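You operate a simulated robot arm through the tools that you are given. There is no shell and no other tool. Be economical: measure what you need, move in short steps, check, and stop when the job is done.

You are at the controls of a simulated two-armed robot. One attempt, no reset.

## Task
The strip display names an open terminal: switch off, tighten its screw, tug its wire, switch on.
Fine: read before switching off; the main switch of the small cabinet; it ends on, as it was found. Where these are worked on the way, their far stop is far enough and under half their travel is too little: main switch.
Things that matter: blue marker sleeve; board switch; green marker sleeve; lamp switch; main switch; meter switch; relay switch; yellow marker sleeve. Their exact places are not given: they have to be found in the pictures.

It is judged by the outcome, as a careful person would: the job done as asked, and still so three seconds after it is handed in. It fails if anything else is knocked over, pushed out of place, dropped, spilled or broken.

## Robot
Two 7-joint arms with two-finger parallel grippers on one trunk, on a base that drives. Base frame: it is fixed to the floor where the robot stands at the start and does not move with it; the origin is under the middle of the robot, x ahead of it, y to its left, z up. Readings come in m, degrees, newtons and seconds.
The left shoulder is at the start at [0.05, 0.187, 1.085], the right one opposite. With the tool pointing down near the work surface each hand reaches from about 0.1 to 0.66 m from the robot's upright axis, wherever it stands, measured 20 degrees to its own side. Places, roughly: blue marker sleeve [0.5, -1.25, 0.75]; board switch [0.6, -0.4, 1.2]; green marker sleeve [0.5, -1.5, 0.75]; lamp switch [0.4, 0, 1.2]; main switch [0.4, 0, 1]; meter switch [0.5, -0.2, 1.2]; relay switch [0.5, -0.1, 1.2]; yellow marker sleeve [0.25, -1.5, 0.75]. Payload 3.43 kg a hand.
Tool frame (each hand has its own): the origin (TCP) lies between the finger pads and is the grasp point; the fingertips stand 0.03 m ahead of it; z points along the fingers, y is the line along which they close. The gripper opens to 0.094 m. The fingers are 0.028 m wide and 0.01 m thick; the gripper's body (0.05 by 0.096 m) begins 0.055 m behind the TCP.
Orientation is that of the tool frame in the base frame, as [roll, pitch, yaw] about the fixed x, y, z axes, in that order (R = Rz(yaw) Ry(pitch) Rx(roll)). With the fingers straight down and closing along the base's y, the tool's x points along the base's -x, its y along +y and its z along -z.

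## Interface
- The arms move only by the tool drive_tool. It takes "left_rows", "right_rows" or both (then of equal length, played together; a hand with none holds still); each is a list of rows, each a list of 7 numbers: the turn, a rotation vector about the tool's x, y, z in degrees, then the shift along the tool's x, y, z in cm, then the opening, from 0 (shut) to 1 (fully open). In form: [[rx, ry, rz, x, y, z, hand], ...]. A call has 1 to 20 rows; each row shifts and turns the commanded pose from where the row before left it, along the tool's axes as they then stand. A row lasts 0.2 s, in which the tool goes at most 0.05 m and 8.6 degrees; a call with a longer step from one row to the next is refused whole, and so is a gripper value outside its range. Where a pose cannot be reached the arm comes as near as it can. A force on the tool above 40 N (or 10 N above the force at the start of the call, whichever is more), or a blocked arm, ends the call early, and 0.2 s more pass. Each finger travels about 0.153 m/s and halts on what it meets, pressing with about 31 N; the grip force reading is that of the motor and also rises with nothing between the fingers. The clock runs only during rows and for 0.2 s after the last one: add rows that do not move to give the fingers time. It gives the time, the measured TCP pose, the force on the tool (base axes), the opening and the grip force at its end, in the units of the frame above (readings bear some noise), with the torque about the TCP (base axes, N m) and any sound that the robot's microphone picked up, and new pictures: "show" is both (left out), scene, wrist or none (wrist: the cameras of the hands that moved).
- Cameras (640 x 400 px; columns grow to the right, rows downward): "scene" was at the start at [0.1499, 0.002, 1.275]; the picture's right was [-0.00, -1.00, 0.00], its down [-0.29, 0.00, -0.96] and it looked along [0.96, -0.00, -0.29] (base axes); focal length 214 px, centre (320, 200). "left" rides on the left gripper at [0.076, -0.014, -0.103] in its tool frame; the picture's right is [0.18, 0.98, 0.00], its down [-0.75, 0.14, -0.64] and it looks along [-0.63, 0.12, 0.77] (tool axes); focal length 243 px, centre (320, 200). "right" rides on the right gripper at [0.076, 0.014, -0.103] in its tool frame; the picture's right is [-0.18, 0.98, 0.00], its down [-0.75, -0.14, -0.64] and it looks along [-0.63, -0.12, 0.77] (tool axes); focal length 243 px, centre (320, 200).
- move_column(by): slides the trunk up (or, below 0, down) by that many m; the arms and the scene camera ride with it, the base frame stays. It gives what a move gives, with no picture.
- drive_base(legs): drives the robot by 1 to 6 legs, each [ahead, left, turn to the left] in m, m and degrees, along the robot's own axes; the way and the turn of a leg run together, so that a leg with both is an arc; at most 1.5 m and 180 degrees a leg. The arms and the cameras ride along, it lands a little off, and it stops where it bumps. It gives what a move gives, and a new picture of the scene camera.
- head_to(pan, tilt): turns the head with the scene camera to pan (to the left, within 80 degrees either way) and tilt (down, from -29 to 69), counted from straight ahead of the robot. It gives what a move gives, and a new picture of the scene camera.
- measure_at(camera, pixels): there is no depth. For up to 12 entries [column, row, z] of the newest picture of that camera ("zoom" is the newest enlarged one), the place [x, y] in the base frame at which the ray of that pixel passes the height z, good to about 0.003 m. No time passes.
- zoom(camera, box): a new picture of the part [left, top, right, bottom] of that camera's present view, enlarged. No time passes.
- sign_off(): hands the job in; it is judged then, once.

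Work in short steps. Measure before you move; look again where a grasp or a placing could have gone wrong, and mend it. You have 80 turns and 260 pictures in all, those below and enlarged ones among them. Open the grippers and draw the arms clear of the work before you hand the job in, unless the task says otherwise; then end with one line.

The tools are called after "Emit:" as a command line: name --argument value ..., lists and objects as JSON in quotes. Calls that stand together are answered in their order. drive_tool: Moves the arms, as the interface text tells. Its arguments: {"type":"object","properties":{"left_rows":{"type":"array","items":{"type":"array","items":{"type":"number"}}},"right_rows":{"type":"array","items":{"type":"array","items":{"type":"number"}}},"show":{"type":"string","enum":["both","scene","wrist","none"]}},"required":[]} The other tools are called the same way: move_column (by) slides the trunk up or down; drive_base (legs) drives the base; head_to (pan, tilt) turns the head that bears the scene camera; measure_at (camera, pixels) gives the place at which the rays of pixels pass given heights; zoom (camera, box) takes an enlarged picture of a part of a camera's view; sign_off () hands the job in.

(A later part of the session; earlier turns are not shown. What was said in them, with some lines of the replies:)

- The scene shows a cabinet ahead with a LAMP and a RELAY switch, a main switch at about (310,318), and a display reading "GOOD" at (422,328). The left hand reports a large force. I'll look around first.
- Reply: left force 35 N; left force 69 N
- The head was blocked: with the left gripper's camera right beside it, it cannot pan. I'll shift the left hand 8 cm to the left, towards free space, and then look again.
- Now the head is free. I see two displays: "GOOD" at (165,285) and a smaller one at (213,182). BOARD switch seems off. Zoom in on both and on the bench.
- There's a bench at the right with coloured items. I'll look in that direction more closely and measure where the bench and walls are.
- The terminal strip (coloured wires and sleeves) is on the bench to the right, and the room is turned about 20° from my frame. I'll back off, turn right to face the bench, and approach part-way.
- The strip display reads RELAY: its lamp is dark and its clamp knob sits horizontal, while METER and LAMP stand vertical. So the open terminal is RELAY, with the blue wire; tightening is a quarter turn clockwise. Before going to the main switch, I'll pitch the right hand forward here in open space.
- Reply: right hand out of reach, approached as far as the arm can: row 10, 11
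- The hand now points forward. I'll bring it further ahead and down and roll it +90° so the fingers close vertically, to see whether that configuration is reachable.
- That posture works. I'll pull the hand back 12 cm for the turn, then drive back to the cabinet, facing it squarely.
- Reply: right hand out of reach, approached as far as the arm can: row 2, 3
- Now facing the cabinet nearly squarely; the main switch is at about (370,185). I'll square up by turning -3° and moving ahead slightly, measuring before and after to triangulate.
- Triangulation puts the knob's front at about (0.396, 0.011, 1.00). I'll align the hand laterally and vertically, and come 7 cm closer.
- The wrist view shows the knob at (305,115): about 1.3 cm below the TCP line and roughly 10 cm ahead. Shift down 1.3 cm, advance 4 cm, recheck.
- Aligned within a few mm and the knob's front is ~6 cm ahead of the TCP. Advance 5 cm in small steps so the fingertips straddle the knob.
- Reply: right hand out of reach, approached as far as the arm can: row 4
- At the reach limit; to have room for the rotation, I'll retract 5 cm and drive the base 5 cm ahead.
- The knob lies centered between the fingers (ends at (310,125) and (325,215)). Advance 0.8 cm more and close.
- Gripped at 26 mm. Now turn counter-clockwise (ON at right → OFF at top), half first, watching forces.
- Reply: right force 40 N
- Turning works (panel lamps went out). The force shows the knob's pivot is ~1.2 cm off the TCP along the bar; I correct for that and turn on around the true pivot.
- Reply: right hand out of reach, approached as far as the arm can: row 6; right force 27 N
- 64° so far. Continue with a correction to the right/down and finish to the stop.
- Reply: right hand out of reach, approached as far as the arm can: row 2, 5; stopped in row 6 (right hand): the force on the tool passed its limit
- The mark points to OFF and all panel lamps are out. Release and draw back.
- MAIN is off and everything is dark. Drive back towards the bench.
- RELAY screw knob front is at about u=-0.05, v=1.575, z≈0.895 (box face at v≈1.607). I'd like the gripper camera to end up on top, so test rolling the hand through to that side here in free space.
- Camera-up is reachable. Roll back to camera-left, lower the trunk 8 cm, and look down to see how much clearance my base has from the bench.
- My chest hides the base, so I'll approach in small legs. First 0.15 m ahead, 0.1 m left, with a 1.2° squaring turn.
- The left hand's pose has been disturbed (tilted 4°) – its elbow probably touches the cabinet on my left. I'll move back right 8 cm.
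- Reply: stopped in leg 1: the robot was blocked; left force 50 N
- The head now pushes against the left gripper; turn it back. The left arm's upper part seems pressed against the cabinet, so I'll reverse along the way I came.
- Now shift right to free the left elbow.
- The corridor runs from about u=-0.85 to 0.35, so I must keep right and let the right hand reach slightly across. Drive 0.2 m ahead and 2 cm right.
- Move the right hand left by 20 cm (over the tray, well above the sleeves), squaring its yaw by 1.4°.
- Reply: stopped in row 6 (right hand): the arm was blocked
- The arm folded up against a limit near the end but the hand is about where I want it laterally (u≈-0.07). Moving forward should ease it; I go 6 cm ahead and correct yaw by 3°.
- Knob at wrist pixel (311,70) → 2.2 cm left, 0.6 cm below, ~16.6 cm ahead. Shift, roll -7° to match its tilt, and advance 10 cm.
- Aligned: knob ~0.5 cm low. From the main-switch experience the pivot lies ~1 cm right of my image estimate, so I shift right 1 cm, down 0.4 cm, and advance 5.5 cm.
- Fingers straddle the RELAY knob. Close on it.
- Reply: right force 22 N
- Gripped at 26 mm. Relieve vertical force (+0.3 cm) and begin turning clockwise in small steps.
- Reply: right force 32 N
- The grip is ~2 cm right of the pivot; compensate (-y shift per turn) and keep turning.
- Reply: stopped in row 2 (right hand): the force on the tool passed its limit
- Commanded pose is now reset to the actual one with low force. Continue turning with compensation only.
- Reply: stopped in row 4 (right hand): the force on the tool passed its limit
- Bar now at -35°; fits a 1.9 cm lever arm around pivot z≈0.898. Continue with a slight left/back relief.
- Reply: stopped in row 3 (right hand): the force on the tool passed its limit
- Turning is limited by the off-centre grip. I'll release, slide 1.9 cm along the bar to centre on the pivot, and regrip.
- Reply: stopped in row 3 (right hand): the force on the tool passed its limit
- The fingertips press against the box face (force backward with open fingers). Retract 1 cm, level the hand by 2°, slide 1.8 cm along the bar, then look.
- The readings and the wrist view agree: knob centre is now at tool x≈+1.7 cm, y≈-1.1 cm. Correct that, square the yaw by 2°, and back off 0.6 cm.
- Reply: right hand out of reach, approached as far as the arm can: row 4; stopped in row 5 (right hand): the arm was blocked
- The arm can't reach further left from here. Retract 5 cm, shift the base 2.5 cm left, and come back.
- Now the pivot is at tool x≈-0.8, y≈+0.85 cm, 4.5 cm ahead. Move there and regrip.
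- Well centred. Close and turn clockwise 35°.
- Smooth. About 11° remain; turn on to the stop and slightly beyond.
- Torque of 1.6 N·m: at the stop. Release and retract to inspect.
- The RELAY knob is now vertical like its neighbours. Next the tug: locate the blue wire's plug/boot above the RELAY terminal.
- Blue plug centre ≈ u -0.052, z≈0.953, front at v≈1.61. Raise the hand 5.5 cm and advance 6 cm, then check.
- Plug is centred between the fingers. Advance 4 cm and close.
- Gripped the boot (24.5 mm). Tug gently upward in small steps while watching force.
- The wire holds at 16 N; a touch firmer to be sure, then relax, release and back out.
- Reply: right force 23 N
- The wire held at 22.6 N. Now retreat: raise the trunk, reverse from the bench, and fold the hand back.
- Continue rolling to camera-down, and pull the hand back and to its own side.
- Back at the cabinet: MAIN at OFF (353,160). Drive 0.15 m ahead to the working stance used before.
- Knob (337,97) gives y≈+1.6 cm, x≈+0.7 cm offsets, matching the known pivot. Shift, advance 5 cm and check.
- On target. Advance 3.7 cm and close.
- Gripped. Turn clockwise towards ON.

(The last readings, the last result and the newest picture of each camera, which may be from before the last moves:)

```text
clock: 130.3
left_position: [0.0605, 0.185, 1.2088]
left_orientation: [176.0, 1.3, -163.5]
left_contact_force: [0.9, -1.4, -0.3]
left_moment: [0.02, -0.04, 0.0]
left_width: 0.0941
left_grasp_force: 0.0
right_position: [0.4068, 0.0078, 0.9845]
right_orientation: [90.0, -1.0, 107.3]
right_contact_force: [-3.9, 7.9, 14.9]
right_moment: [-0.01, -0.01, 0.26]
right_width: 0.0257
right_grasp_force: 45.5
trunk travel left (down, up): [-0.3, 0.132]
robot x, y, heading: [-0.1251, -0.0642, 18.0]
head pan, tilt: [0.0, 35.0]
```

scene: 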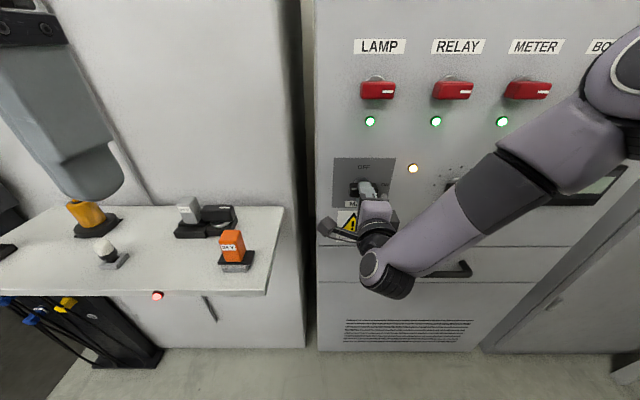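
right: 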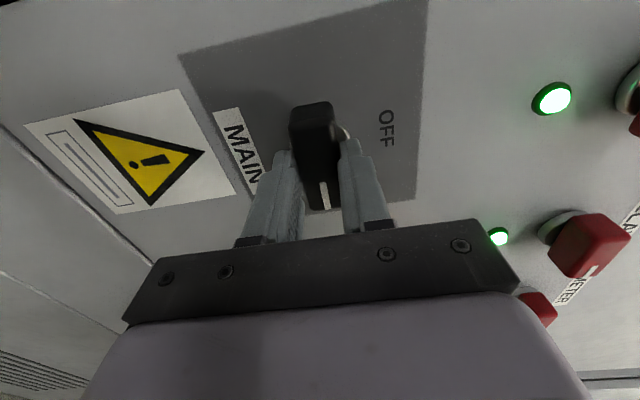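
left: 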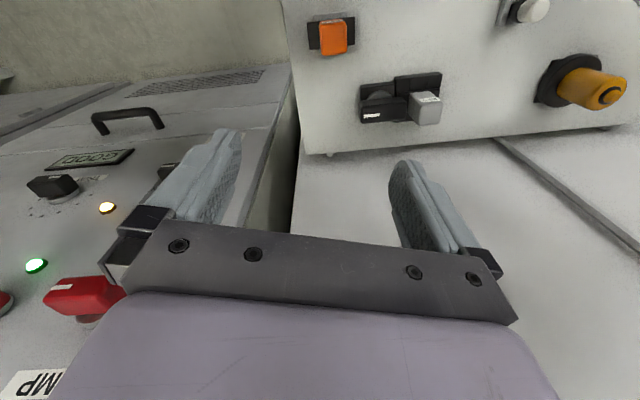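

Lamps are lit again: MAIN is on. Release, retreat, and inspect.

Emit:
drive_tool --right_rows '[[0, 0, 4, 0, 0, 0, 0], [0, 0, -4, 0, 0, 0, 0.2], [0, 0, 0, 0, 0, 0, 0.5], [0, 0, 0, 0, 0, 0, 0.8], [0, 0, 0, 0, 0, 0, 0.8], [0, 0, 0, 0, 0, -3, 0.8], [0, 0, 0, 0, 0, -4, 0.8], [0, 0, 0, 0, 0, -3, 1], [0, 0, 0, 0, 0, 0, 1]]' --show "wrist"

Emit:
drive_base --legs '[[-0.2, 0, 0]]'

Emit:
zoom --camera "scene" --box '[310, 30, 590, 230]'

```text
clock: 132.3
left_position: [0.0618, 0.1837, 1.2087]
left_orientation: [176.0, 1.2, -163.7]
left_contact_force: [0.3, -1.0, 0.2]
left_moment: [-0.02, 0.0, 0.02]
left_width: 0.094
left_grasp_force: 0.1
right_position: [0.3141, -0.0264, 0.9843]
right_orientation: [90.2, -1.0, 107.1]
right_contact_force: [0.7, 0.6, -0.6]
right_moment: [0.0, 0.01, 0.0]
right_width: 0.0943
right_grasp_force: 0.2
trunk travel left (down, up): [-0.3, 0.132]
robot x, y, heading: [-0.1227, -0.0642, 18.0]
head pan, tilt: [0.0, 35.0]
```

right: 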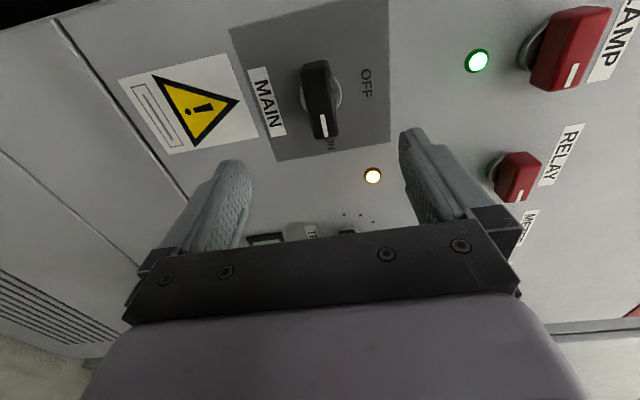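

```text
clock: 133.9
left_position: [-0.1271, 0.1224, 1.209]
left_orientation: [175.9, 1.2, -163.7]
left_contact_force: [-1.0, -0.6, -0.4]
left_moment: [-0.01, -0.03, -0.05]
left_width: 0.094
left_grasp_force: 0.1
right_position: [0.1257, -0.0874, 0.9845]
right_orientation: [90.2, -0.9, 106.9]
right_contact_force: [-0.1, 0.5, 0.3]
right_moment: [0.0, 0.01, -0.01]
right_width: 0.0939
right_grasp_force: 0.0
trunk travel left (down, up): [-0.3, 0.132]
robot x, y, heading: [-0.3156, -0.1251, 17.7]
head pan, tilt: [0.0, 35.0]
```

scene: 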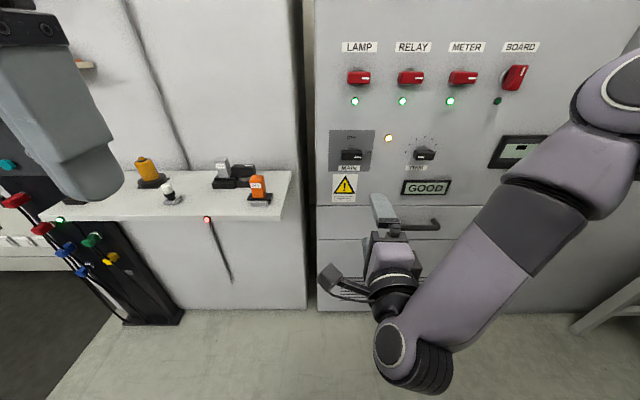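

```text
2.00 times, centred on (450, 130) of scene
```

zoom: 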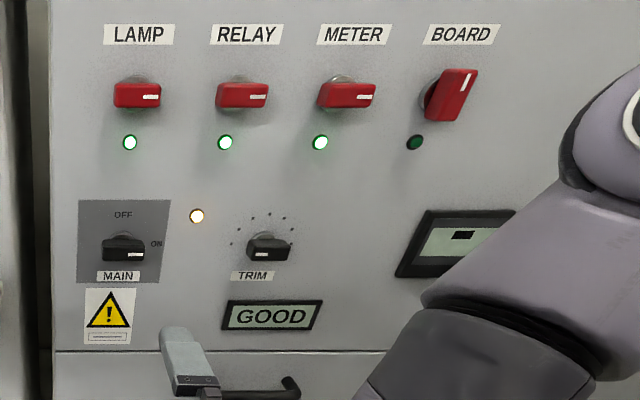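

The panel is as found: MAIN is on, the lamps are lit and the display shows GOOD. Quick check of the strip's lamp/display from here.

Emit:
head_to --pan -72 --tilt 25

Emit:
zoom --camera "scene" --box '[240, 100, 420, 240]'

```text
clock: 135.4
left_position: [-0.1261, 0.1235, 1.2087]
left_orientation: [176.0, 1.3, -163.8]
left_contact_force: [0.0, 0.1, 0.1]
left_moment: [0.01, 0.0, -0.03]
left_width: 0.094
left_grasp_force: 0.0
right_position: [0.1254, -0.0871, 0.9844]
right_orientation: [90.2, -0.8, 107.0]
right_contact_force: [0.4, 0.5, -1.0]
right_moment: [-0.02, 0.0, 0.06]
right_width: 0.094
right_grasp_force: 0.1
trunk travel left (down, up): [-0.3, 0.132]
robot x, y, heading: [-0.3132, -0.1232, 17.9]
head pan, tilt: [-72.0, 25.0]
```

scene: 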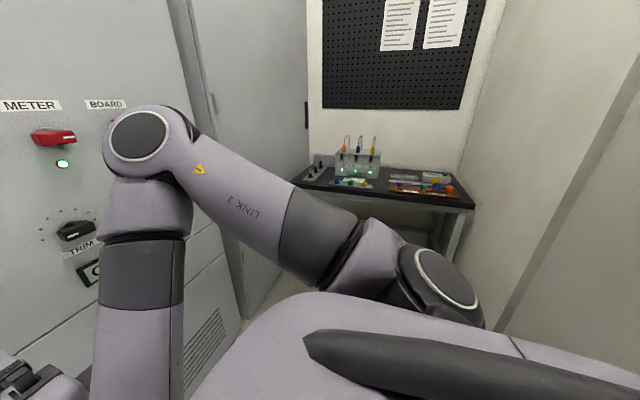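

```text
2.86 times, centred on (330, 170) of scene
```

zoom: 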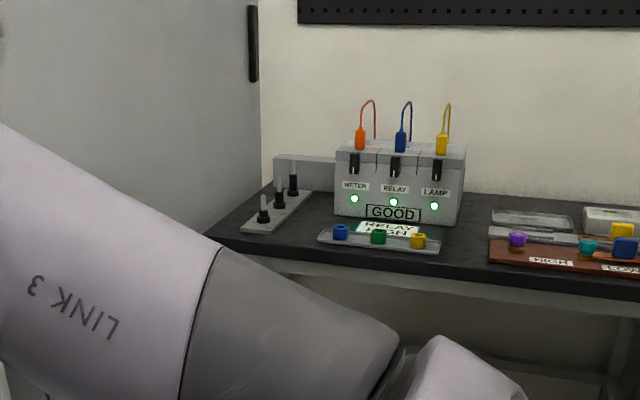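

The strip display now reads GOOD, and all three terminal lamps are lit, RELAY included. The grippers are open and clear, so I'm handing in.

Emit:
sign_off

```text
The job is handed in.
```

The job is done and handed in: the strip display named RELAY, so I switched MAIN off, tightened the RELAY screw, tugged its blue wire (it held at about 22 N) and switched MAIN back on. On the way to the bench my left arm pressed against the cabinet beside it; I backed off and saw nothing out of place afterwards.
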